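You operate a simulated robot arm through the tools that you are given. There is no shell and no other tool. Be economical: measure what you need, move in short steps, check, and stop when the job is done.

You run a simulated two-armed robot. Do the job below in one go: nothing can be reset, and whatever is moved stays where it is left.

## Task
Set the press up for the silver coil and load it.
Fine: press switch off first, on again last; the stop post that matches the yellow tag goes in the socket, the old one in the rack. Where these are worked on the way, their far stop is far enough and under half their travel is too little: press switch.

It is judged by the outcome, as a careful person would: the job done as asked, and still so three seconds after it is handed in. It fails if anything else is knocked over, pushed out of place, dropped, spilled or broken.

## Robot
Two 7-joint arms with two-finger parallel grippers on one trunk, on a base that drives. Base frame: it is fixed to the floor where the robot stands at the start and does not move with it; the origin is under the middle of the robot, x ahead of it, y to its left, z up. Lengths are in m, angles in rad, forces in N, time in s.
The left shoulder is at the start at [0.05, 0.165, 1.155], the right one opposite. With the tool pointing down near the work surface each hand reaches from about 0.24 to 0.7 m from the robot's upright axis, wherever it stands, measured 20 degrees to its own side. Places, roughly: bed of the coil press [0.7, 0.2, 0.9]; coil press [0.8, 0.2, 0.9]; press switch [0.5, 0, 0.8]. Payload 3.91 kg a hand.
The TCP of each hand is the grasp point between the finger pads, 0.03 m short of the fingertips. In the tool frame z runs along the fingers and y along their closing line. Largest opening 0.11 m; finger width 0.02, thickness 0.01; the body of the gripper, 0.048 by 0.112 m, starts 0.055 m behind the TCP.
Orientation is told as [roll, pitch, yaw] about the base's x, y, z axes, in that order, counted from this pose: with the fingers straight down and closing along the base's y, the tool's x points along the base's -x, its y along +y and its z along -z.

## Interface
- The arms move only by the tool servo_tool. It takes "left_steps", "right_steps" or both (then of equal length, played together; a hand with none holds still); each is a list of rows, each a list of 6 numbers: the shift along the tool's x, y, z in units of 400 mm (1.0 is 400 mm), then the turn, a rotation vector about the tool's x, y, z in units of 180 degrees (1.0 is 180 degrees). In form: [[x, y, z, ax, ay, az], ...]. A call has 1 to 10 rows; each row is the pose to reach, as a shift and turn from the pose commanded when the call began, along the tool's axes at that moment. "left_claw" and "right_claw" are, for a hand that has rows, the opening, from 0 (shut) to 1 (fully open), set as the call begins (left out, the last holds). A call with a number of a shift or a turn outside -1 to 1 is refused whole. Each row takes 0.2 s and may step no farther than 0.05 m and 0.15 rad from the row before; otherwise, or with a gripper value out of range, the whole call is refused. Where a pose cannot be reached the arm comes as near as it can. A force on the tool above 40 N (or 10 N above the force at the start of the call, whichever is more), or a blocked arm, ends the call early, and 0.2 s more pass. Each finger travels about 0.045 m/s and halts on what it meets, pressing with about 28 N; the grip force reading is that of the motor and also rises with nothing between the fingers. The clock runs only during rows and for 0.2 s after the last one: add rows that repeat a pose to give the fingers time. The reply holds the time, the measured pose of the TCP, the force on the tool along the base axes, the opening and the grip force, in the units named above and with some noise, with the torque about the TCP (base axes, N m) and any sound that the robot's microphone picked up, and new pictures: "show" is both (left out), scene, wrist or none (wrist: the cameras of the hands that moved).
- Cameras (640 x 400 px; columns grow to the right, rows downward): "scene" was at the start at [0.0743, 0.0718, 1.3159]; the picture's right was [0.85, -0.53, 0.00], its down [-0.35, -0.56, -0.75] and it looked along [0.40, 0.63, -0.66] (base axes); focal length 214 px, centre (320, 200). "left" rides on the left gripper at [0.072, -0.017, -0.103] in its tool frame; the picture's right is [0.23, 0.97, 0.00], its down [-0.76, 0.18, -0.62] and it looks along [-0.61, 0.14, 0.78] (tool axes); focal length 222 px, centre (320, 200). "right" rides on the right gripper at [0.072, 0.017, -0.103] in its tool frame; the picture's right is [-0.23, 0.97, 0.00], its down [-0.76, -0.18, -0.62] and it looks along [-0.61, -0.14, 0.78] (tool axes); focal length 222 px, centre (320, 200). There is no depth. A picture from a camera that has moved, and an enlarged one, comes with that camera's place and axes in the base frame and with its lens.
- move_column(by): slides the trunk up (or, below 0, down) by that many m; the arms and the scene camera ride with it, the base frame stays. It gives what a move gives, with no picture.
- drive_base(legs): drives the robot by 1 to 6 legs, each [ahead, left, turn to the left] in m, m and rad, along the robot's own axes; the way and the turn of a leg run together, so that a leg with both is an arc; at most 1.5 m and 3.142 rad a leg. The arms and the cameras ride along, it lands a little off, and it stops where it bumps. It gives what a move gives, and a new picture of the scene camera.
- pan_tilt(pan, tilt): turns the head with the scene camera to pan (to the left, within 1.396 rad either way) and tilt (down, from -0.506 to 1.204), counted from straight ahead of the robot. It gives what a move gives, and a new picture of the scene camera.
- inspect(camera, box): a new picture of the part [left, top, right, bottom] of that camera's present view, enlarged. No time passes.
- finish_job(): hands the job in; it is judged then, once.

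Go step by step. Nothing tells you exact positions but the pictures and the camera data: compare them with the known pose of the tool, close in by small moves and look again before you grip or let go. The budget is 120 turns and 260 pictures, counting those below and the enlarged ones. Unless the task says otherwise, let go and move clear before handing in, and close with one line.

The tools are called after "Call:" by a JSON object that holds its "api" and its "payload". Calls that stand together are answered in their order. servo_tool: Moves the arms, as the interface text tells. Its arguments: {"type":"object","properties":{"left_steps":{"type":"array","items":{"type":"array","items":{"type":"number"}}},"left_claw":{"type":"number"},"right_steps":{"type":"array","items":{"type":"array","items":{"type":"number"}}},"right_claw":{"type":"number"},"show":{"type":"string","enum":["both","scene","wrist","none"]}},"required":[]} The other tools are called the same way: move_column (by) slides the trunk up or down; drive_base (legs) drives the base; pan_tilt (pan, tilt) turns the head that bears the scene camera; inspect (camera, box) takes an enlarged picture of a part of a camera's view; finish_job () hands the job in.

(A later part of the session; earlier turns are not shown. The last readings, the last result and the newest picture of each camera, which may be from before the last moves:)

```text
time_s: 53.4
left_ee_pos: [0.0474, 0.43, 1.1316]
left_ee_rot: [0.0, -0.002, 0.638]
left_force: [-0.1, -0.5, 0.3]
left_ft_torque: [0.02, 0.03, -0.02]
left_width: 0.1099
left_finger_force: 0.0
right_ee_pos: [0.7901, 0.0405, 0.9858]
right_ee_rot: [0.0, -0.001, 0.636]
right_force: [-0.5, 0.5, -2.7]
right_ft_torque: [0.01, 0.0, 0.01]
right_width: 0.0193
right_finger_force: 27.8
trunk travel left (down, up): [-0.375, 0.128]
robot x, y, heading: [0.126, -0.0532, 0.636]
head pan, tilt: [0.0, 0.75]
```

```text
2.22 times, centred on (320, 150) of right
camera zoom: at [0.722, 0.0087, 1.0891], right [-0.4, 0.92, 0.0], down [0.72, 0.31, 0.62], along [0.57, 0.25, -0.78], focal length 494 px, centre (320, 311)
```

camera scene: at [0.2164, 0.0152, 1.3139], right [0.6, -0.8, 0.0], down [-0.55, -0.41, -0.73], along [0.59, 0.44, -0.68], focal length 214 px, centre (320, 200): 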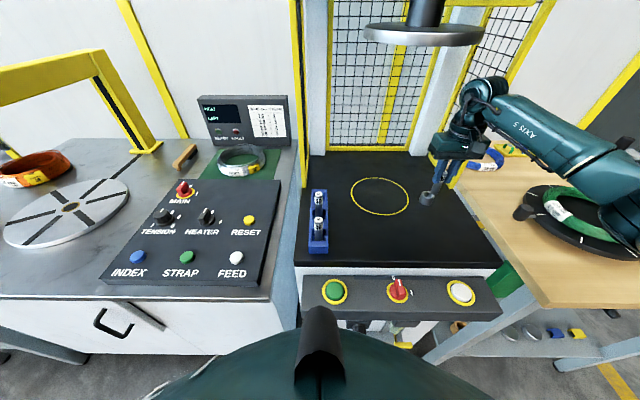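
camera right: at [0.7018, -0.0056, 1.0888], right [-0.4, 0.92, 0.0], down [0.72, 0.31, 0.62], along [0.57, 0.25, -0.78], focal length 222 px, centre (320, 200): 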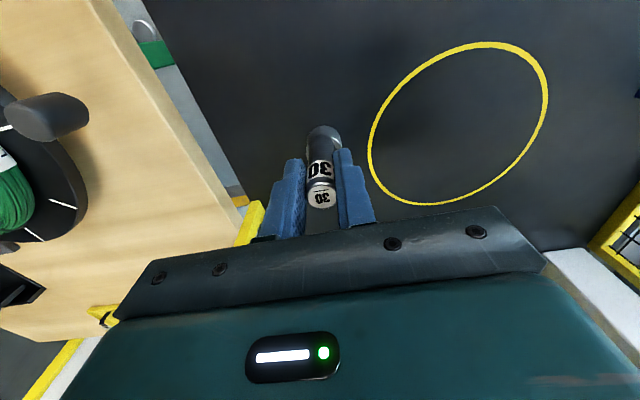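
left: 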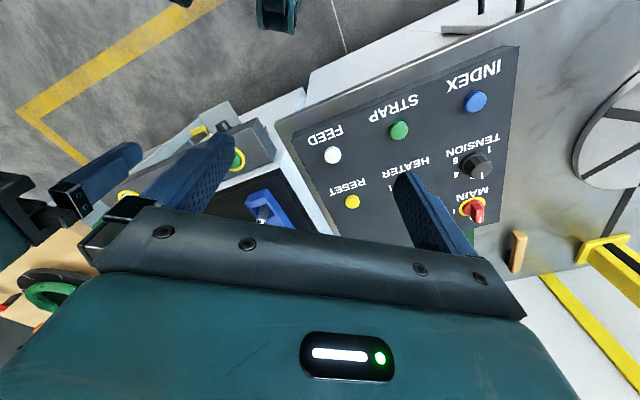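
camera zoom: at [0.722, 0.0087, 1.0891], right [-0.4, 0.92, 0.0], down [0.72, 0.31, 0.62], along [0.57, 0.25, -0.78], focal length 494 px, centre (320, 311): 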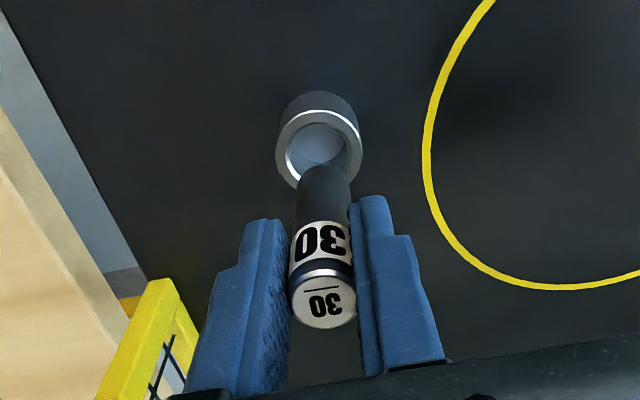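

Aligned within 2 mm in both views. Lower into the socket.

Call:
{"api": "servo_tool", "payload": {"right_steps": [[-0.003, 0, 0.04, 0, 0, 0], [-0.003, 0, 0.08, 0, 0, 0], [-0.003, 0, 0.11, 0, 0, 0], [-0.003, 0, 0.13, 0, 0, 0], [-0.003, 0, 0.14, 0, 0, 0], [-0.003, 0, 0.147, 0, 0, 0]], "show": "none"}}

Call:
{"api": "inspect", "payload": {"camera": "scene", "box": [390, 130, 486, 210]}}

```text
time_s: 54.8
left_ee_pos: [0.0456, 0.4289, 1.1324]
left_ee_rot: [0.0, -0.004, 0.637]
left_force: [-0.2, -0.3, -1.0]
left_ft_torque: [0.0, 0.01, -0.01]
left_width: 0.1097
left_finger_force: 0.1
right_ee_pos: [0.7908, 0.0394, 0.932]
right_ee_rot: [-0.002, -0.009, 0.635]
right_force: [4.6, -5.3, 23.3]
right_ft_torque: [-0.32, -0.41, 0.0]
right_width: 0.0195
right_finger_force: 28.2
trunk travel left (down, up): [-0.375, 0.128]
robot x, y, heading: [0.1235, -0.053, 0.635]
head pan, tilt: [0.0, 0.75]
```

```text
5.00 times, centred on (438, 170) of scene
camera zoom: at [0.2141, 0.0144, 1.3145], right [0.6, -0.8, 0.0], down [-0.55, -0.41, -0.73], along [0.59, 0.44, -0.68], focal length 1072 px, centre (-270, 350)
```

zoom: 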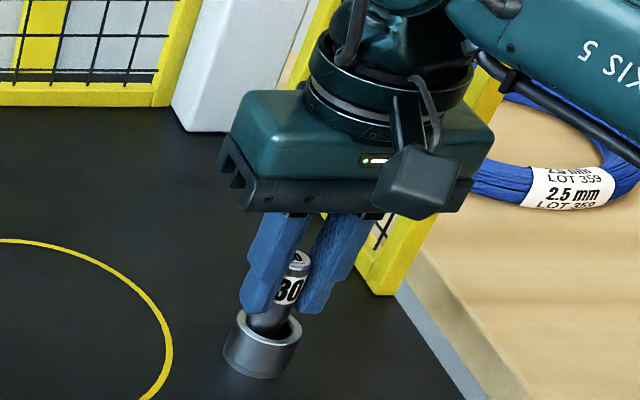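

Contact at nearly full depth. Ease the load and release so that it settles, then rise and check.

Call:
{"api": "servo_tool", "payload": {"right_steps": [[0, 0.002, -0.012, 0, 0, 0], [0, 0.002, -0.012, 0, 0, 0], [0, 0.002, -0.012, 0, 0, 0], [0, 0.002, -0.012, 0, 0, 0]], "right_claw": 0.45, "show": "wrist"}}

Call:
{"api": "inspect", "payload": {"camera": "scene", "box": [390, 130, 486, 210]}}

```text
time_s: 55.8
left_ee_pos: [0.0463, 0.4298, 1.1319]
left_ee_rot: [-0.001, -0.001, 0.638]
left_force: [-0.3, -0.1, 0.1]
left_ft_torque: [0.02, 0.01, -0.02]
left_width: 0.11
left_finger_force: 0.1
right_ee_pos: [0.7902, 0.0412, 0.9337]
right_ee_rot: [0.0, 0.0, 0.636]
right_force: [0.0, -0.3, -0.1]
right_ft_torque: [0.02, 0.01, 0.02]
right_width: 0.0495
right_finger_force: 0.0
trunk travel left (down, up): [-0.375, 0.128]
robot x, y, heading: [0.1283, -0.052, 0.639]
head pan, tilt: [0.0, 0.75]
camera right: at [0.7216, 0.01, 1.0356], right [-0.4, 0.92, 0.0], down [0.72, 0.31, 0.62], along [0.57, 0.25, -0.78], focal length 222 px, centre (320, 200)
```

right: 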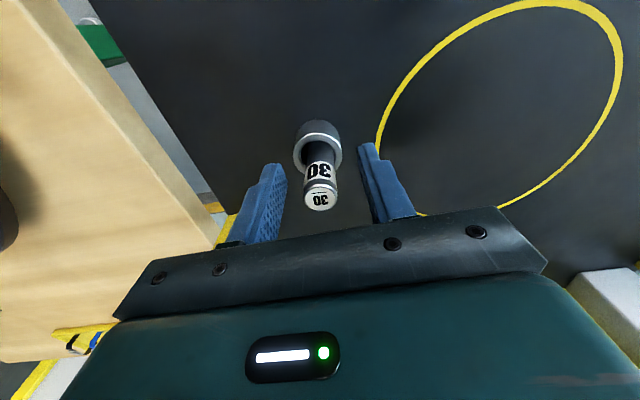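

```text
5.00 times, centred on (438, 170) of scene
camera zoom: at [0.2163, 0.0153, 1.3139], right [0.6, -0.8, 0.0], down [-0.55, -0.41, -0.73], along [0.59, 0.44, -0.68], focal length 1072 px, centre (-270, 350)
```

zoom: 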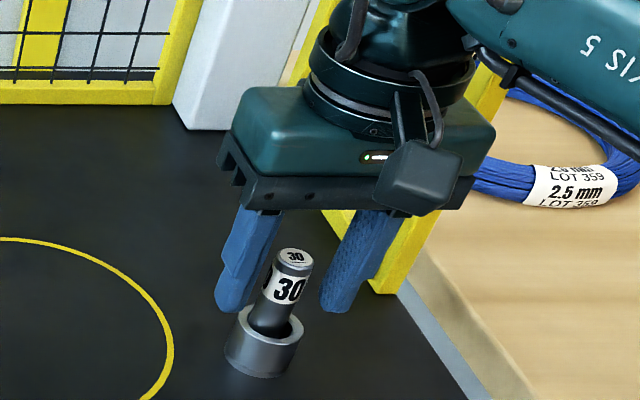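

Post 30 is seated upright in the socket. Rise, back the right hand out, and look at the coil area.

Call:
{"api": "servo_tool", "payload": {"right_steps": [[0, 0, -0.07, 0, 0, 0], [0, 0, -0.14, 0, 0, 0], [0.1, 0, -0.14, 0, 0, 0], [0.2, 0, -0.14, 0, 0, 0], [0.3, 0, -0.18, 0, 0, 0], [0.4, 0, -0.22, 0, 0, 0], [0.5, 0.02, -0.3, 0, 0, 0], [0.6, 0.04, -0.38, 0, 0, 0], [0.7, 0.06, -0.42, 0, 0, 0]], "show": "none"}}

Call:
{"api": "pan_tilt", "payload": {"pan": 0.35, "tilt": 0.7}}

Call:
{"api": "inspect", "payload": {"camera": "scene", "box": [260, 100, 420, 200]}}

Call:
{"api": "inspect", "payload": {"camera": "scene", "box": [430, 130, 590, 230]}}

```text
refused: row 7 steps farther than a row can; nothing moved
```

```text
time_s: 56.7
left_ee_pos: [0.0462, 0.4295, 1.1323]
left_ee_rot: [0.002, 0.0, 0.639]
left_force: [1.0, -0.2, -0.4]
left_ft_torque: [0.0, 0.01, 0.02]
left_width: 0.1098
left_finger_force: 0.0
right_ee_pos: [0.7898, 0.041, 0.9335]
right_ee_rot: [-0.001, -0.002, 0.638]
right_force: [0.5, -0.1, 0.1]
right_ft_torque: [0.01, -0.02, -0.01]
right_width: 0.0494
right_finger_force: 0.1
trunk travel left (down, up): [-0.375, 0.128]
robot x, y, heading: [0.1286, -0.0485, 0.635]
head pan, tilt: [0.351, 0.7]
camera scene: at [0.1964, 0.0368, 1.3181], right [0.83, -0.55, 0.0], down [-0.35, -0.54, -0.76], along [0.42, 0.64, -0.64], focal length 214 px, centre (320, 200)
```

scene: 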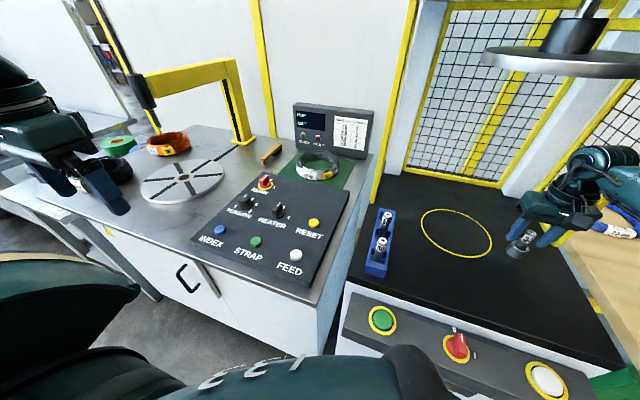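

```text
4.00 times, centred on (340, 150) of scene
camera zoom: at [0.1964, 0.0368, 1.3181], right [0.83, -0.55, 0.0], down [-0.35, -0.54, -0.76], along [0.42, 0.64, -0.64], focal length 858 px, centre (240, 400)
```

zoom: 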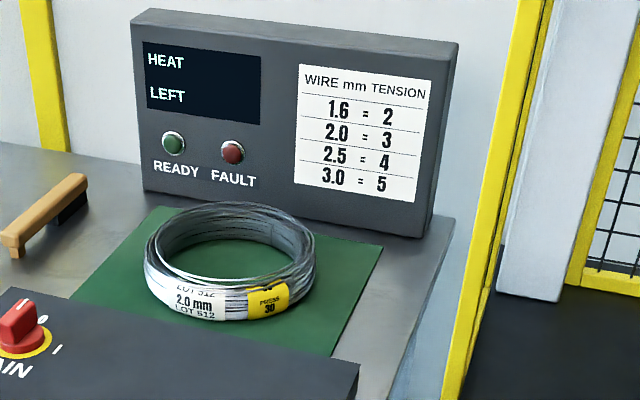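

```text
4.00 times, centred on (510, 180) of scene
camera zoom: at [0.1964, 0.0368, 1.3181], right [0.83, -0.55, 0.0], down [-0.35, -0.54, -0.76], along [0.42, 0.64, -0.64], focal length 858 px, centre (-440, 280)
```

zoom: 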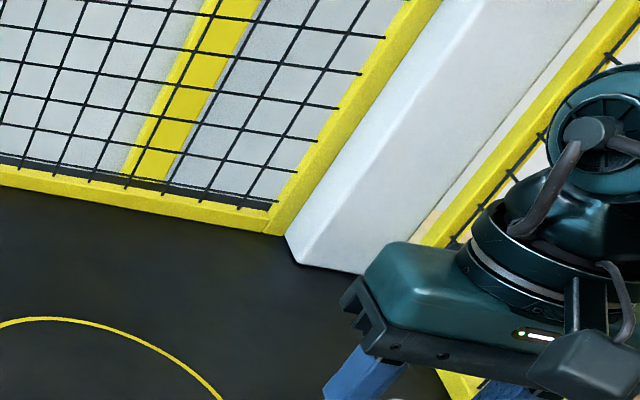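

Retry the exit with smaller steps.

Call:
{"api": "servo_tool", "payload": {"right_steps": [[0, 0, -0.07, 0, 0, 0], [0, 0, -0.14, 0, 0, 0], [0.1, 0, -0.14, 0, 0, 0], [0.2, 0, -0.14, 0, 0, 0], [0.3, 0, -0.18, 0, 0, 0], [0.4, 0, -0.22, 0, 0, 0], [0.48, 0.02, -0.28, 0, 0, 0], [0.57, 0.04, -0.34, 0, 0, 0], [0.65, 0.06, -0.4, 0, 0, 0], [0.7, 0.12, -0.45, 0, 0, 0]], "show": "scene"}}

Call:
{"api": "inspect", "payload": {"camera": "scene", "box": [450, 190, 610, 290]}}

```text
time_s: 58.9
left_ee_pos: [0.0464, 0.4301, 1.1322]
left_ee_rot: [-0.001, 0.0, 0.639]
left_force: [0.1, -0.2, 0.2]
left_ft_torque: [0.01, 0.0, -0.01]
left_width: 0.1099
left_finger_force: 0.1
right_ee_pos: [0.5367, -0.0847, 1.1136]
right_ee_rot: [-0.003, 0.001, 0.638]
right_force: [-0.8, 0.2, 0.5]
right_ft_torque: [-0.01, 0.0, 0.0]
right_width: 0.0494
right_finger_force: 0.1
trunk travel left (down, up): [-0.375, 0.128]
robot x, y, heading: [0.1217, -0.0537, 0.636]
head pan, tilt: [0.351, 0.7]
camera scene: at [0.196, 0.0374, 1.3181], right [0.84, -0.55, 0.0], down [-0.35, -0.54, -0.76], along [0.42, 0.64, -0.64], focal length 214 px, centre (320, 200)
```

scene: 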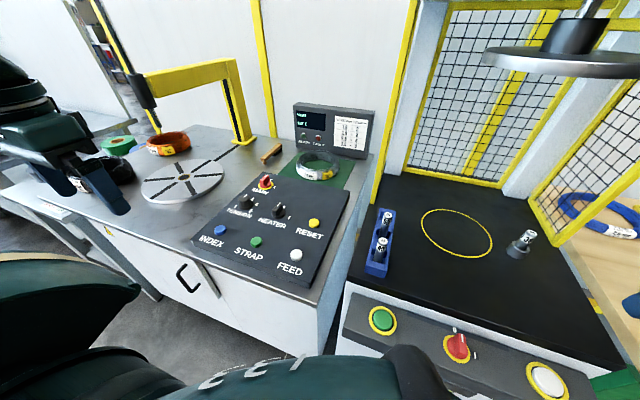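

```text
4.00 times, centred on (530, 240) of scene
camera zoom: at [0.196, 0.0374, 1.3181], right [0.84, -0.55, 0.0], down [-0.35, -0.54, -0.76], along [0.42, 0.64, -0.64], focal length 858 px, centre (-520, 40)
```

zoom: 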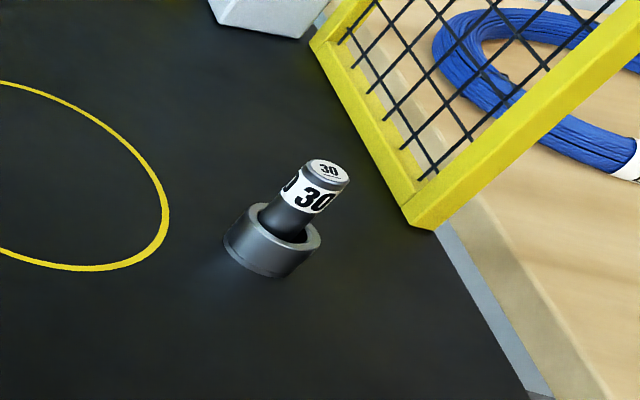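

Both posts are right. Next the coil: centre at about world (.581, .642), z≈.888, ~16.5 cm across. I'll slide left and turn right so the left shoulder faces it.

Call:
{"api": "drive_base", "payload": {"legs": [[0, 0.18, 0], [0.015, 0, 0]]}}

Call:
{"api": "drive_base", "payload": {"legs": [[0, 0, -0.638]]}}

Call:
{"api": "pan_tilt", "payload": {"pan": 0.75, "tilt": 0.75}}

```text
time_s: 60.7
left_ee_pos: [-0.0475, 0.5839, 1.1318]
left_ee_rot: [0.0, 0.0, 0.637]
left_force: [0.7, 0.7, 0.3]
left_ft_torque: [-0.02, 0.03, -0.01]
left_width: 0.1102
left_finger_force: 0.1
right_ee_pos: [0.4432, 0.0671, 1.1128]
right_ee_rot: [0.0, -0.001, 0.638]
right_force: [-0.4, -0.2, 0.2]
right_ft_torque: [0.0, 0.02, -0.04]
right_width: 0.0494
right_finger_force: 0.0
trunk travel left (down, up): [-0.375, 0.128]
robot x, y, heading: [0.0309, 0.1037, 0.635]
head pan, tilt: [0.351, 0.7]
camera scene: at [0.1023, 0.1903, 1.3181], right [0.83, -0.55, 0.0], down [-0.35, -0.54, -0.76], along [0.42, 0.64, -0.64], focal length 214 px, centre (320, 200)
```

scene: 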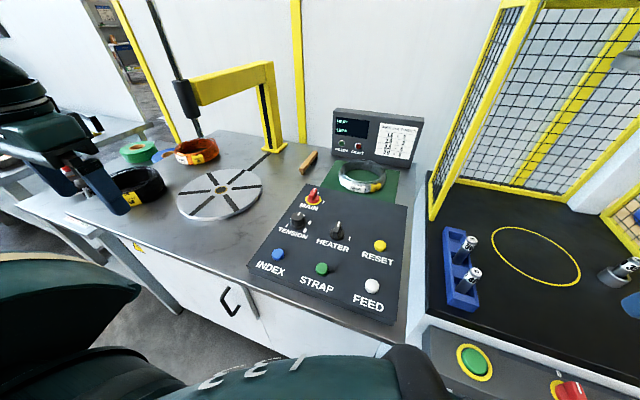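

```text
time_s: 62.9
left_ee_pos: [0.2532, 0.5358, 1.1325]
left_ee_rot: [0.002, 0.0, 0.006]
left_force: [-0.5, 0.0, 0.2]
left_ft_torque: [0.02, 0.01, -0.01]
left_width: 0.1098
left_finger_force: 0.1
right_ee_pos: [0.3428, -0.1694, 1.1138]
right_ee_rot: [-0.001, 0.001, 0.005]
right_force: [-0.3, 0.5, -0.1]
right_ft_torque: [-0.01, 0.04, 0.01]
right_width: 0.0491
right_finger_force: 0.0
trunk travel left (down, up): [-0.375, 0.128]
robot x, y, heading: [0.0276, 0.1, 0.003]
head pan, tilt: [0.351, 0.7]
camera scene: at [0.1404, 0.1309, 1.3182], right [0.35, -0.94, 0.0], down [-0.6, -0.22, -0.76], along [0.72, 0.27, -0.64], focal length 214 px, centre (320, 200)
```

scene: 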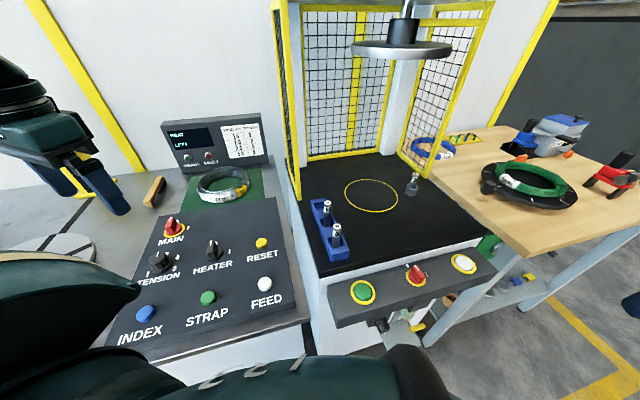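

```text
time_s: 63.7
left_ee_pos: [0.253, 0.5364, 1.1311]
left_ee_rot: [-0.001, 0.001, 0.005]
left_force: [-0.6, -0.1, 0.0]
left_ft_torque: [-0.04, 0.02, 0.0]
left_width: 0.1102
left_finger_force: 0.1
right_ee_pos: [0.3433, -0.1702, 1.1135]
right_ee_rot: [0.001, 0.002, 0.006]
right_force: [0.2, 0.1, -0.2]
right_ft_torque: [0.03, -0.02, -0.02]
right_width: 0.0496
right_finger_force: 0.1
trunk travel left (down, up): [-0.375, 0.128]
robot x, y, heading: [0.0303, 0.0999, 0.004]
head pan, tilt: [0.75, 0.75]
camera scene: at [0.1211, 0.1582, 1.3139], right [0.69, -0.73, 0.0], down [-0.5, -0.47, -0.73], along [0.53, 0.5, -0.68], focal length 214 px, centre (320, 200)
```

scene: 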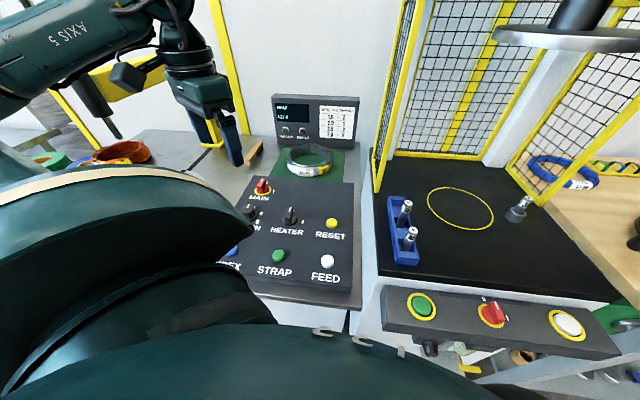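

Good posture. Zoom to refine the coil position.

Call:
{"api": "inspect", "payload": {"camera": "scene", "box": [270, 125, 350, 185]}}

```text
6.67 times, centred on (310, 155) of scene
camera zoom: at [0.1211, 0.1582, 1.3139], right [0.69, -0.73, 0.0], down [-0.5, -0.47, -0.73], along [0.53, 0.5, -0.68], focal length 1430 px, centre (387, 500)
```

zoom: 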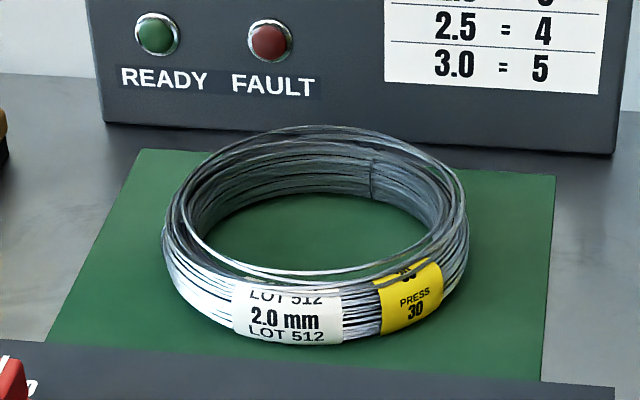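

Coil centre refined to (.584, .643), top z≈.908, ring mid-radius ≈.073. I'll bring the left hand above its near wall at (.537, .587), closing radially (yaw -0.7).

Call:
{"api": "servo_tool", "payload": {"left_steps": [[-0.1, 0.018, 0.03, 0, 0, 0.032], [-0.2, 0.036, 0.07, 0, 0, 0.064], [-0.3, 0.055, 0.11, 0, 0, 0.096], [-0.4, 0.073, 0.16, 0, 0, 0.128], [-0.5, 0.091, 0.21, 0, 0, 0.16], [-0.6, 0.11, 0.265, 0, 0, 0.192], [-0.71, 0.1275, 0.31, 0, 0, 0.2245], [-0.71, 0.1275, 0.31, 0, 0, 0.2245]], "left_claw": 0.6, "show": "both"}}

Call:
{"api": "inspect", "payload": {"camera": "scene", "box": [250, 105, 370, 185]}}

```text
time_s: 65.5
left_ee_pos: [0.425, 0.4388, 1.0275]
left_ee_rot: [0.021, 0.021, -0.606]
left_force: [-0.2, -0.3, -0.2]
left_ft_torque: [0.0, 0.01, 0.01]
left_width: 0.0662
left_finger_force: 0.2
left hand out of reach, approached as far as the arm can: row 3, 4, 5, 6, 7, 8
right_ee_pos: [0.3435, -0.1703, 1.1137]
right_ee_rot: [0.002, 0.001, 0.005]
right_force: [0.8, -0.9, 0.3]
right_ft_torque: [-0.02, 0.04, 0.02]
right_width: 0.0496
right_finger_force: 0.1
trunk travel left (down, up): [-0.375, 0.128]
robot x, y, heading: [0.0354, 0.0983, 0.005]
head pan, tilt: [0.75, 0.75]
camera scene: at [0.1218, 0.1582, 1.3139], right [0.69, -0.73, 0.0], down [-0.5, -0.47, -0.73], along [0.53, 0.5, -0.68], focal length 214 px, centre (320, 200)
camera left: at [0.3571, 0.4632, 1.1327], right [0.37, 0.93, 0.03], down [0.73, -0.31, 0.61], along [0.58, -0.21, -0.79], focal length 222 px, centre (320, 200)
```

scene: 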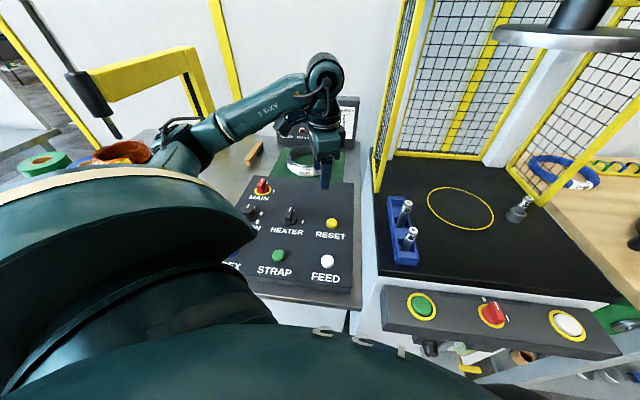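
left: 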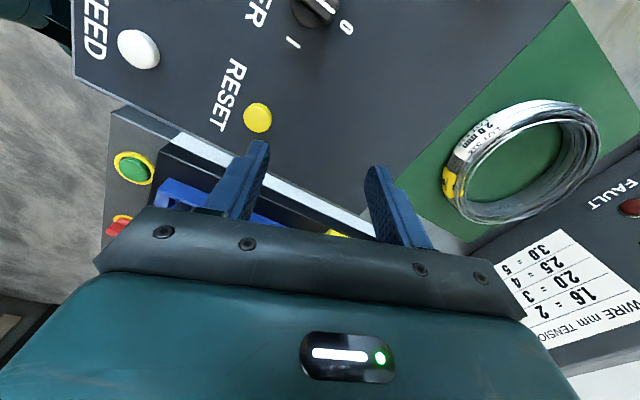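

```text
5.00 times, centred on (310, 145) of scene
camera zoom: at [0.1218, 0.1582, 1.3139], right [0.69, -0.73, 0.0], down [-0.5, -0.47, -0.73], along [0.53, 0.5, -0.68], focal length 1072 px, centre (370, 475)
```

zoom: 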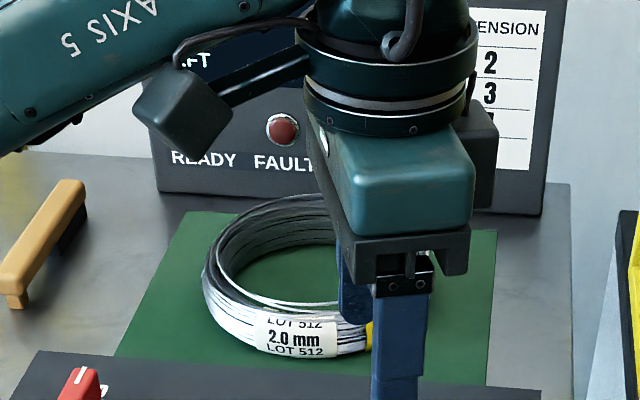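

The left wrist can't take that negative yaw. The opposite yaw works: I'll grip the ring's −x side at (.511, .643) with yaw ≈ +1.57, so first I lift and rotate the hand the other way.

Call:
{"api": "servo_tool", "payload": {"left_steps": [[0.014, 0.009, -0.05, 0, 0, -0.046], [0.028, 0.018, -0.1, 0, 0, -0.092], [0.042, 0.027, -0.15, 0, 0, -0.138], [0.055, 0.036, -0.181, 0, 0, -0.184], [0.07, 0.045, -0.181, 0, 0, -0.23], [0.083, 0.054, -0.181, 0, 0, -0.276], [0.097, 0.063, -0.181, 0, 0, -0.322], [0.11, 0.072, -0.181, 0, 0, -0.368], [0.124, 0.081, -0.181, 0, 0, -0.414], [0.138, 0.09, -0.181, 0, 0, -0.46]], "show": "scene"}}

```text
time_s: 67.7
left_ee_pos: [0.3978, 0.4986, 1.1007]
left_ee_rot: [0.023, -0.017, 0.843]
left_force: [0.0, 0.2, -0.3]
left_ft_torque: [-0.03, 0.03, -0.01]
left_width: 0.0658
left_finger_force: 0.0
right_ee_pos: [0.3432, -0.1697, 1.1141]
right_ee_rot: [0.0, 0.0, 0.005]
right_force: [-0.1, -0.7, 0.4]
right_ft_torque: [0.03, -0.02, 0.03]
right_width: 0.0494
right_finger_force: 0.0
trunk travel left (down, up): [-0.375, 0.128]
robot x, y, heading: [0.0284, 0.1002, 0.004]
head pan, tilt: [0.75, 0.75]
camera scene: at [0.121, 0.1584, 1.3139], right [0.69, -0.73, 0.0], down [-0.5, -0.47, -0.73], along [0.53, 0.5, -0.68], focal length 214 px, centre (320, 200)
```

scene: 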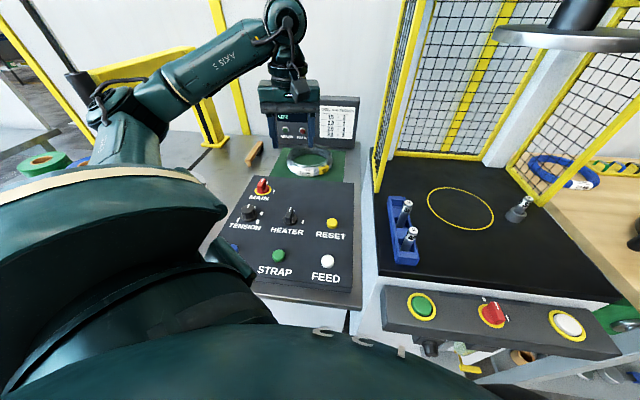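

Call:
{"api": "servo_tool", "payload": {"left_steps": [[-0.074, 0.006, 0.03, 0, 0, -0.039], [-0.148, 0.012, 0.06, 0, 0, -0.078], [-0.222, 0.018, 0.1, 0, 0, -0.117], [-0.296, 0.024, 0.14, 0, 0, -0.156], [-0.37, 0.03, 0.18, 0, 0, -0.195], [-0.442, 0.035, 0.22, 0, 0, -0.2314], [-0.442, 0.035, 0.24, 0, 0, -0.2314]], "left_claw": 0.6, "show": "both"}}

Call:
{"api": "inspect", "payload": {"camera": "scene", "box": [250, 105, 370, 185]}}

```text
time_s: 69.3
left_ee_pos: [0.504, 0.6417, 1.0085]
left_ee_rot: [0.006, -0.029, 1.567]
left_force: [-0.3, 0.4, 0.8]
left_ft_torque: [-0.01, 0.02, -0.02]
left_width: 0.066
left_finger_force: 0.0
right_ee_pos: [0.3423, -0.171, 1.1122]
right_ee_rot: [-0.001, 0.0, 0.005]
right_force: [0.0, -0.3, 0.0]
right_ft_torque: [0.0, 0.02, 0.0]
right_width: 0.0495
right_finger_force: 0.0
trunk travel left (down, up): [-0.375, 0.128]
robot x, y, heading: [0.03, 0.1028, 0.005]
head pan, tilt: [0.75, 0.75]
camera scene: at [0.1209, 0.1583, 1.3139], right [0.69, -0.73, 0.0], down [-0.5, -0.47, -0.73], along [0.53, 0.5, -0.68], focal length 214 px, centre (320, 200)
camera left: at [0.5212, 0.5657, 1.1098], right [-0.97, -0.22, 0.0], down [-0.17, 0.74, 0.65], along [-0.14, 0.63, -0.76], focal length 222 px, centre (320, 200)
```

scene: 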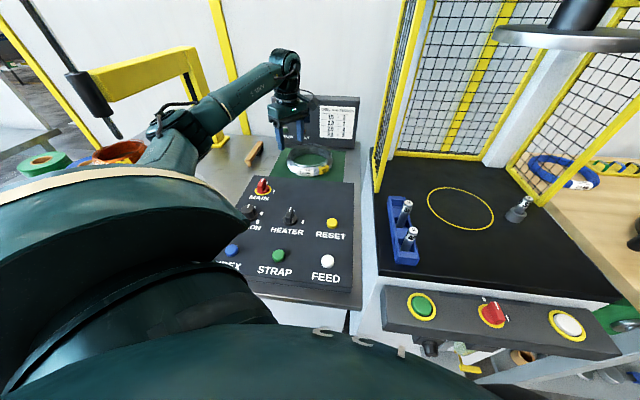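
left: 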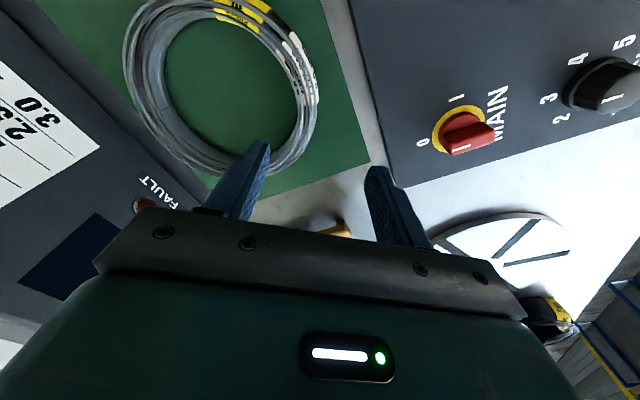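

```text
5.00 times, centred on (310, 145) of scene
camera zoom: at [0.1209, 0.1583, 1.3139], right [0.69, -0.73, 0.0], down [-0.5, -0.47, -0.73], along [0.53, 0.5, -0.68], focal length 1072 px, centre (370, 475)
```

zoom: 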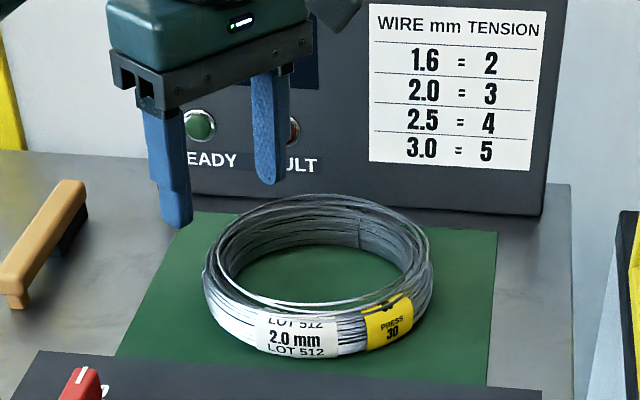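

Refined: coil centre (.595, .654), mat z≈.86, coil top ≈.903; the grip point is (.521, .654). Shift and lower part-way, then look.

Call:
{"api": "servo_tool", "payload": {"left_steps": [[-0.03, -0.045, 0.0, 0, 0, 0], [-0.03, -0.045, 0.08, 0, 0, 0], [-0.03, -0.045, 0.15, 0, 0, 0], [-0.03, -0.045, 0.15, 0, 0, 0]], "left_claw": 0.6, "show": "wrist"}}

Call:
{"api": "inspect", "payload": {"camera": "scene", "box": [250, 105, 370, 185]}}

```text
time_s: 70.3
left_ee_pos: [0.5196, 0.6559, 0.9479]
left_ee_rot: [0.007, -0.027, 1.568]
left_force: [0.1, 0.2, 0.2]
left_ft_torque: [-0.02, -0.01, -0.02]
left_width: 0.0661
left_finger_force: 0.2
right_ee_pos: [0.3436, -0.1704, 1.1143]
right_ee_rot: [0.0, 0.002, 0.004]
right_force: [0.1, -0.1, 0.4]
right_ft_torque: [0.0, -0.02, 0.0]
right_width: 0.0495
right_finger_force: 0.0
trunk travel left (down, up): [-0.375, 0.128]
robot x, y, heading: [0.0306, 0.0989, 0.005]
head pan, tilt: [0.75, 0.75]
camera left: at [0.5387, 0.5806, 1.0498], right [-0.97, -0.22, 0.0], down [-0.17, 0.74, 0.65], along [-0.14, 0.63, -0.76], focal length 222 px, centre (320, 200)
```

left: 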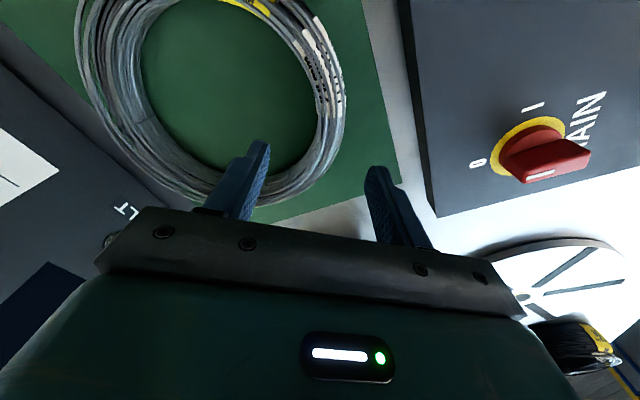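

```text
5.00 times, centred on (310, 145) of scene
camera zoom: at [0.121, 0.1582, 1.3139], right [0.69, -0.73, 0.0], down [-0.5, -0.47, -0.73], along [0.53, 0.5, -0.68], focal length 1072 px, centre (370, 475)
```

zoom: 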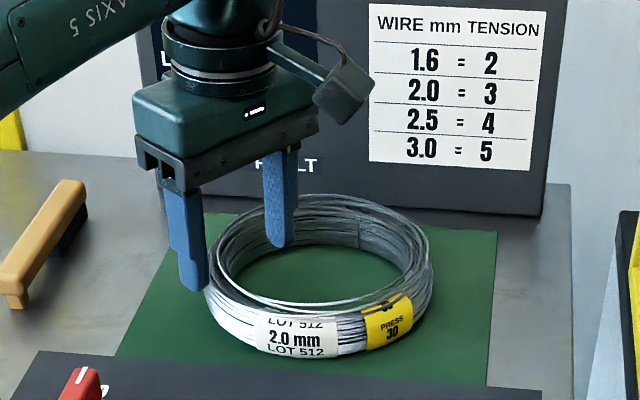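

The fingers straddle the ring wall. Descend to ~.897 and look.

Call:
{"api": "servo_tool", "payload": {"left_steps": [[0.008, -0.003, 0.05, 0, 0, 0], [0.008, -0.003, 0.09, 0, 0, 0], [0.008, -0.003, 0.122, 0, 0, 0], [0.008, -0.003, 0.122, 0, 0, 0]], "left_claw": 0.6, "show": "none"}}

Call:
{"api": "inspect", "payload": {"camera": "scene", "box": [250, 105, 370, 185]}}

Call:
{"api": "inspect", "payload": {"camera": "left", "box": [160, 60, 480, 260]}}

```text
time_s: 71.3
left_ee_pos: [0.5225, 0.6531, 0.8992]
left_ee_rot: [0.004, -0.031, 1.567]
left_force: [0.0, 0.8, -0.1]
left_ft_torque: [0.0, -0.03, -0.03]
left_width: 0.0662
left_finger_force: 0.0
right_ee_pos: [0.3425, -0.1703, 1.1138]
right_ee_rot: [-0.001, 0.0, 0.005]
right_force: [-0.4, -0.4, 0.8]
right_ft_torque: [0.0, -0.04, 0.01]
right_width: 0.0495
right_finger_force: 0.1
trunk travel left (down, up): [-0.375, 0.128]
robot x, y, heading: [0.0322, 0.0978, 0.009]
head pan, tilt: [0.75, 0.75]
```

```text
5.00 times, centred on (310, 145) of scene
camera zoom: at [0.121, 0.1582, 1.3139], right [0.69, -0.73, 0.0], down [-0.5, -0.47, -0.73], along [0.53, 0.5, -0.68], focal length 1072 px, centre (370, 475)
```

zoom: 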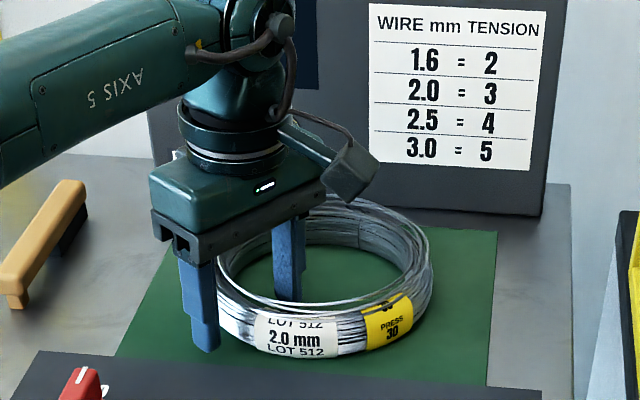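

```text
2.00 times, centred on (320, 160) of left
camera zoom: at [0.5401, 0.5777, 1.0009], right [-0.97, -0.22, 0.0], down [-0.17, 0.74, 0.65], along [-0.14, 0.63, -0.76], focal length 444 px, centre (320, 280)
```

zoom: 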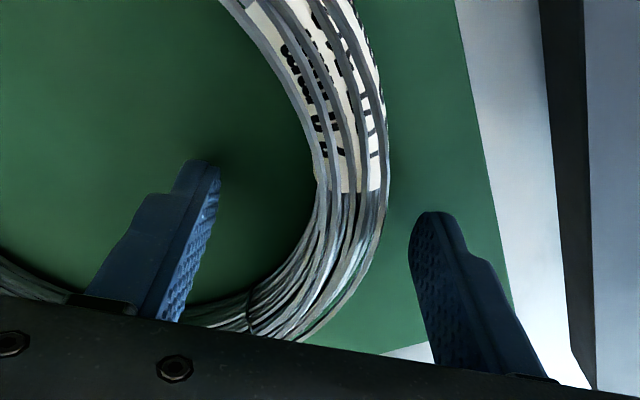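

Good straddle; close on the wire bundle.

Call:
{"api": "servo_tool", "payload": {"left_steps": [[0, 0.008, 0.005, 0, 0, 0], [0, 0.008, 0.005, 0, 0, 0], [0, 0.008, 0.005, 0, 0, 0], [0, 0.008, 0.005, 0, 0, 0], [0, 0.008, 0.005, 0, 0, 0]], "left_claw": 0.0, "show": "wrist"}}

Call:
{"api": "inspect", "payload": {"camera": "scene", "box": [250, 105, 370, 185]}}

```text
time_s: 72.5
left_ee_pos: [0.5187, 0.6533, 0.8967]
left_ee_rot: [0.006, -0.03, 1.568]
left_force: [-6.5, 1.7, -0.1]
left_ft_torque: [-0.02, -0.22, 0.09]
left_width: 0.0214
left_finger_force: 27.6
right_ee_pos: [0.3437, -0.1696, 1.113]
right_ee_rot: [0.001, -0.001, 0.007]
right_force: [-0.1, -0.8, 0.1]
right_ft_torque: [0.02, 0.0, -0.01]
right_width: 0.0497
right_finger_force: 0.0
trunk travel left (down, up): [-0.375, 0.128]
robot x, y, heading: [0.0328, 0.0961, 0.005]
head pan, tilt: [0.75, 0.75]
camera left: at [0.5363, 0.5778, 0.999], right [-0.97, -0.22, 0.0], down [-0.17, 0.74, 0.65], along [-0.14, 0.63, -0.76], focal length 222 px, centre (320, 200)
```

left: 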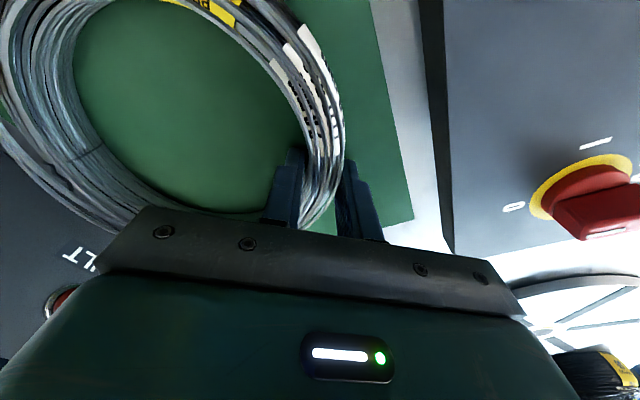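

```text
5.00 times, centred on (310, 145) of scene
camera zoom: at [0.1207, 0.1586, 1.3139], right [0.69, -0.73, 0.0], down [-0.5, -0.47, -0.73], along [0.53, 0.5, -0.68], focal length 1072 px, centre (370, 475)
```

zoom: 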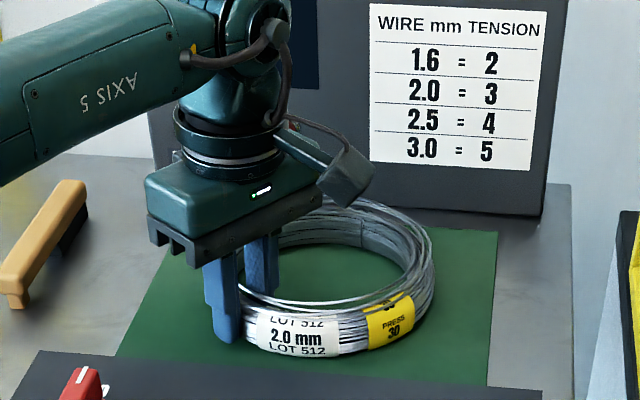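

Gripped (2.1 cm). Lift slowly and check for sag.

Call:
{"api": "servo_tool", "payload": {"left_steps": [[0, 0, -0.02, 0, 0, 0], [0, 0, -0.05, 0, 0, 0], [0, 0, -0.09, 0, 0, 0], [0, 0, -0.13, 0, 0, 0]], "show": "wrist"}}

Call:
{"api": "inspect", "payload": {"camera": "scene", "box": [250, 105, 370, 185]}}

```text
time_s: 73.5
left_ee_pos: [0.5213, 0.6522, 0.9497]
left_ee_rot: [0.005, -0.028, 1.566]
left_force: [0.0, 0.6, -7.1]
left_ft_torque: [0.06, 0.5, 0.0]
left_width: 0.0216
left_finger_force: 27.6
right_ee_pos: [0.3443, -0.1694, 1.1127]
right_ee_rot: [-0.001, 0.001, 0.006]
right_force: [-0.4, -1.4, 0.5]
right_ft_torque: [0.01, 0.0, 0.0]
right_width: 0.0495
right_finger_force: 0.1
trunk travel left (down, up): [-0.375, 0.128]
robot x, y, heading: [0.0304, 0.1005, 0.01]
head pan, tilt: [0.75, 0.75]
camera left: at [0.5374, 0.576, 1.0519], right [-0.97, -0.22, 0.0], down [-0.17, 0.74, 0.65], along [-0.14, 0.63, -0.76], focal length 222 px, centre (320, 200)
```

left: 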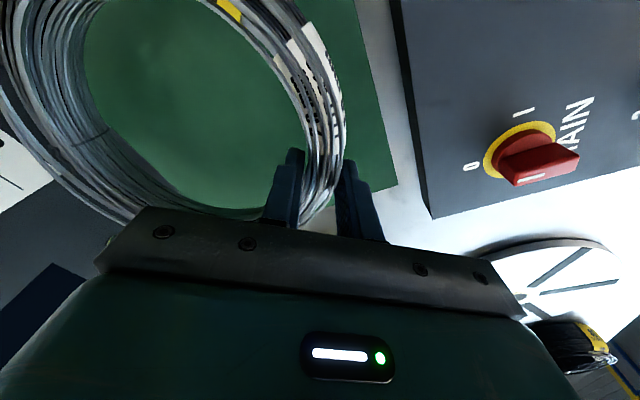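

```text
5.00 times, centred on (310, 145) of scene
camera zoom: at [0.1217, 0.1588, 1.3138], right [0.69, -0.73, 0.0], down [-0.5, -0.47, -0.73], along [0.53, 0.5, -0.68], focal length 1072 px, centre (370, 475)
```

zoom: 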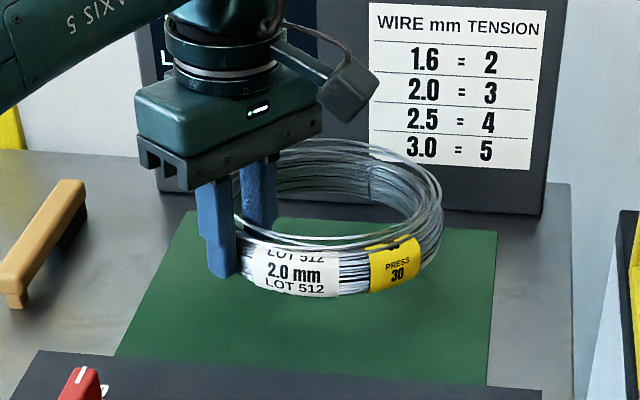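

Held level, ~0.7 kg. Raise it, then back straight off from the machines, slide right and approach the press — so the coil clears the cage post.

Call:
{"api": "servo_tool", "payload": {"left_steps": [[0, 0, -0.06, 0, 0, 0], [0, 0, -0.12, 0, 0, 0], [0, 0, -0.18, 0, 0, 0], [0, 0, -0.23, 0, 0, 0], [0, 0, -0.27, 0, 0, 0]], "show": "none"}}

Call:
{"api": "drive_base", "payload": {"legs": [[-0.241, -0.179, 0]]}}

```text
time_s: 74.7
left_ee_pos: [0.5207, 0.649, 1.058]
left_ee_rot: [0.004, -0.03, 1.567]
left_force: [-0.5, 0.4, -7.1]
left_ft_torque: [0.04, 0.53, -0.01]
left_width: 0.0216
left_finger_force: 28.3
right_ee_pos: [0.343, -0.17, 1.1132]
right_ee_rot: [-0.001, -0.001, 0.004]
right_force: [-0.2, 0.7, 0.3]
right_ft_torque: [0.04, 0.01, 0.01]
right_width: 0.0495
right_finger_force: 0.1
trunk travel left (down, up): [-0.375, 0.128]
robot x, y, heading: [0.0344, 0.1022, 0.004]
head pan, tilt: [0.75, 0.75]
```

```text
time_s: 76.8
left_ee_pos: [0.289, 0.4674, 1.0573]
left_ee_rot: [0.004, -0.03, 1.559]
left_force: [0.3, 0.1, -6.5]
left_ft_torque: [0.03, 0.47, -0.01]
left_width: 0.0218
left_finger_force: 27.8
right_ee_pos: [0.1054, -0.3495, 1.1137]
right_ee_rot: [0.0, 0.0, -0.002]
right_force: [-0.1, -0.2, 0.4]
right_ft_torque: [0.05, -0.02, -0.03]
right_width: 0.0494
right_finger_force: 0.1
trunk travel left (down, up): [-0.375, 0.128]
robot x, y, heading: [-0.2028, -0.0765, -0.002]
head pan, tilt: [0.75, 0.75]
camera scene: at [-0.115, -0.02, 1.3139], right [0.68, -0.73, 0.0], down [-0.5, -0.46, -0.73], along [0.54, 0.5, -0.68], focal length 214 px, centre (320, 200)
```

scene: 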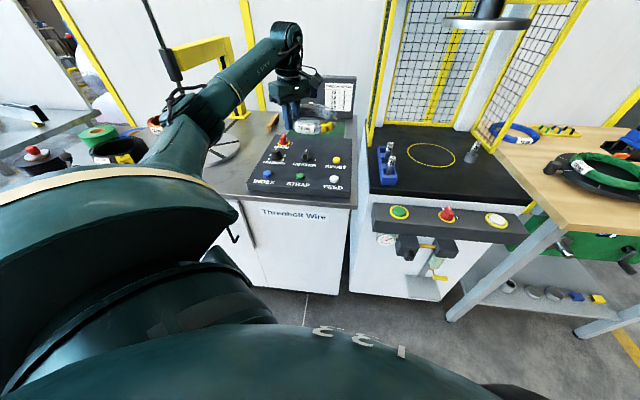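

Clear of the cage. Slide right along the press front.

Call:
{"api": "drive_base", "payload": {"legs": [[0.276, -0.372, 0]]}}

Call:
{"api": "pan_tilt", "payload": {"pan": 0.64, "tilt": 0.75}}

```text
time_s: 79.5
left_ee_pos: [0.5559, 0.1027, 1.0554]
left_ee_rot: [0.008, -0.028, 1.572]
left_force: [-0.1, -0.9, -6.3]
left_ft_torque: [0.0, 0.54, -0.02]
left_width: 0.0219
left_finger_force: 28.0
right_ee_pos: [0.3807, -0.7174, 1.1128]
right_ee_rot: [0.0, 0.001, 0.01]
right_force: [0.6, -0.8, -0.4]
right_ft_torque: [-0.01, 0.01, 0.0]
right_width: 0.0494
right_finger_force: 0.0
trunk travel left (down, up): [-0.375, 0.128]
robot x, y, heading: [0.0634, -0.4492, 0.012]
head pan, tilt: [0.75, 0.75]
camera scene: at [0.1576, -0.3896, 1.3138], right [0.69, -0.72, 0.0], down [-0.5, -0.47, -0.73], along [0.53, 0.5, -0.68], focal length 214 px, centre (320, 200)
```

scene: 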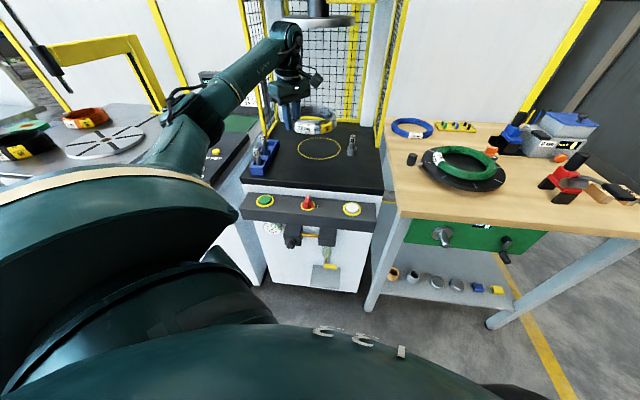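

```text
time_s: 80.2
left_ee_pos: [0.5551, 0.1028, 1.0566]
left_ee_rot: [0.008, -0.028, 1.574]
left_force: [0.1, -0.6, -6.6]
left_ft_torque: [0.04, 0.53, 0.05]
left_width: 0.0221
left_finger_force: 28.6
right_ee_pos: [0.3805, -0.7173, 1.1127]
right_ee_rot: [-0.001, 0.0, 0.008]
right_force: [0.0, -0.6, 0.2]
right_ft_torque: [-0.02, -0.01, -0.01]
right_width: 0.0495
right_finger_force: 0.0
trunk travel left (down, up): [-0.375, 0.128]
robot x, y, heading: [0.0686, -0.4471, 0.01]
head pan, tilt: [0.641, 0.75]
camera scene: at [0.1632, -0.3961, 1.3138], right [0.61, -0.8, 0.0], down [-0.54, -0.41, -0.73], along [0.58, 0.44, -0.68], focal length 214 px, centre (320, 200)
```

scene: 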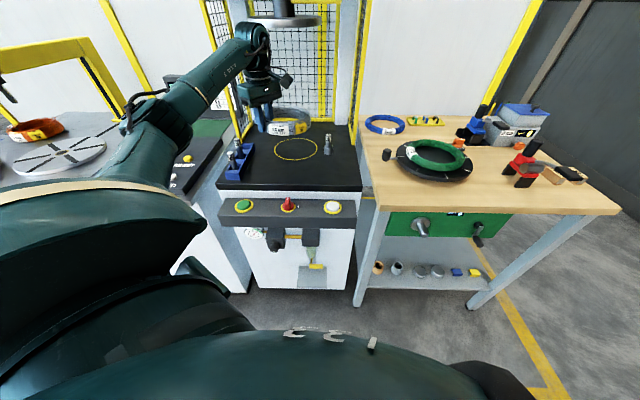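

The circle centre is confirmed at (.736, .167); the coil centre is now at about (.63, .103). Lower the hand to pass under the plate, then drive in.

Call:
{"api": "servo_tool", "payload": {"left_steps": [[0, 0, 0.06, 0, 0, 0], [0, 0, 0.12, 0, 0, 0], [0, 0, 0.18, 0, 0, 0], [0, 0, 0.24, 0, 0, 0]], "show": "none"}}

Call:
{"api": "drive_base", "payload": {"legs": [[0.104, 0.061, 0]]}}

Call:
{"api": "inspect", "payload": {"camera": "scene", "box": [220, 100, 380, 200]}}

```text
time_s: 81.2
left_ee_pos: [0.5547, 0.1054, 0.9585]
left_ee_rot: [0.009, -0.029, 1.573]
left_force: [0.3, 1.1, -7.6]
left_ft_torque: [0.01, 0.52, -0.01]
left_width: 0.022
left_finger_force: 28.0
right_ee_pos: [0.3812, -0.7167, 1.1138]
right_ee_rot: [-0.001, 0.0, 0.009]
right_force: [0.3, 0.7, 0.2]
right_ft_torque: [0.02, 0.01, -0.02]
right_width: 0.0495
right_finger_force: 0.0
trunk travel left (down, up): [-0.375, 0.128]
robot x, y, heading: [0.0682, -0.4459, 0.009]
head pan, tilt: [0.641, 0.75]
```

```text
time_s: 82.4
left_ee_pos: [0.6568, 0.1697, 0.9595]
left_ee_rot: [0.005, -0.028, 1.573]
left_force: [1.0, 0.5, -8.2]
left_ft_torque: [0.03, 0.52, -0.03]
left_width: 0.0223
left_finger_force: 28.7
right_ee_pos: [0.4836, -0.6556, 1.1143]
right_ee_rot: [0.0, 0.001, 0.009]
right_force: [0.2, -0.3, 0.3]
right_ft_torque: [-0.07, 0.02, 0.01]
right_width: 0.0497
right_finger_force: 0.1
trunk travel left (down, up): [-0.375, 0.128]
robot x, y, heading: [0.1655, -0.3884, 0.012]
head pan, tilt: [0.641, 0.75]
camera scene: at [0.2664, -0.3331, 1.3137], right [0.61, -0.8, 0.0], down [-0.54, -0.41, -0.73], along [0.58, 0.44, -0.68], focal length 214 px, centre (320, 200)
```

scene: 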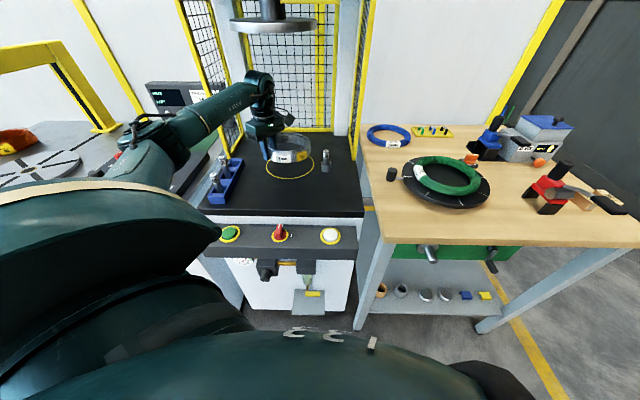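

```text
4.00 times, centred on (300, 150) of scene
camera zoom: at [0.2664, -0.3331, 1.3137], right [0.61, -0.8, 0.0], down [-0.54, -0.41, -0.73], along [0.58, 0.44, -0.68], focal length 858 px, centre (400, 400)
```

zoom: 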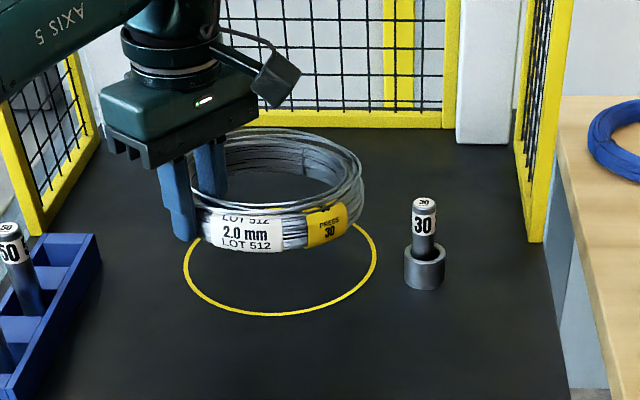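

Coil is nearly above the circle. Lower it close to the bed and compare again.

Call:
{"api": "servo_tool", "payload": {"left_steps": [[0, -0.01, 0.05, 0, 0, 0], [0, -0.015, 0.09, 0, 0, 0], [0, -0.015, 0.125, 0, 0, 0], [0, -0.015, 0.125, 0, 0, 0]], "show": "wrist"}}

Call:
{"api": "inspect", "payload": {"camera": "scene", "box": [220, 100, 380, 200]}}

```text
time_s: 83.4
left_ee_pos: [0.6615, 0.1702, 0.91]
left_ee_rot: [0.006, -0.028, 1.571]
left_force: [0.3, -0.2, -7.2]
left_ft_torque: [0.05, 0.5, 0.03]
left_width: 0.0221
left_finger_force: 28.4
right_ee_pos: [0.4846, -0.6549, 1.1131]
right_ee_rot: [-0.002, 0.0, 0.01]
right_force: [-0.7, 0.1, -0.8]
right_ft_torque: [-0.01, -0.03, 0.04]
right_width: 0.0493
right_finger_force: 0.0
trunk travel left (down, up): [-0.375, 0.128]
robot x, y, heading: [0.17, -0.3886, 0.013]
head pan, tilt: [0.641, 0.75]
camera left: at [0.6797, 0.0946, 1.0116], right [-0.97, -0.23, 0.0], down [-0.18, 0.74, 0.65], along [-0.15, 0.63, -0.76], focal length 222 px, centre (320, 200)
```

left: 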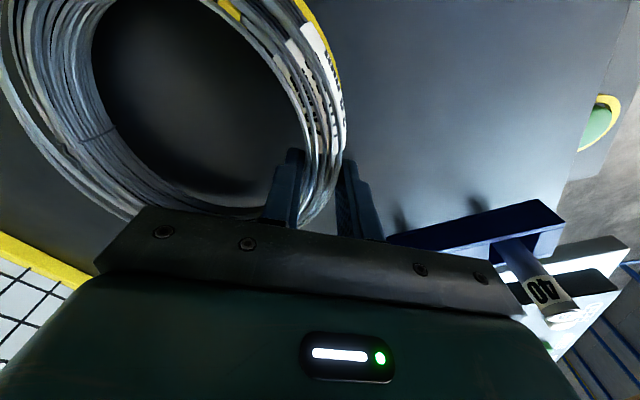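

```text
4.00 times, centred on (300, 150) of scene
camera zoom: at [0.2655, -0.3337, 1.3138], right [0.61, -0.8, 0.0], down [-0.54, -0.41, -0.73], along [0.58, 0.44, -0.68], focal length 858 px, centre (400, 400)
```

zoom: 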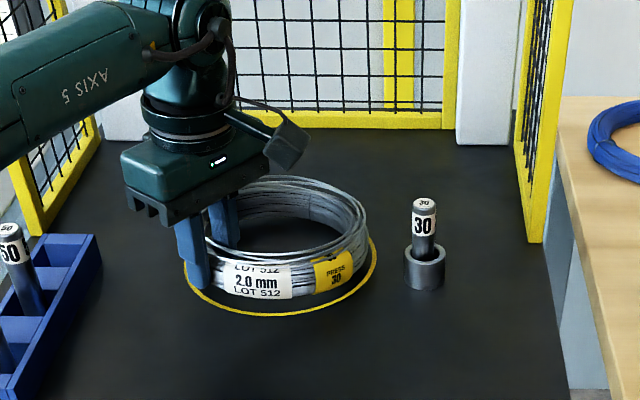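

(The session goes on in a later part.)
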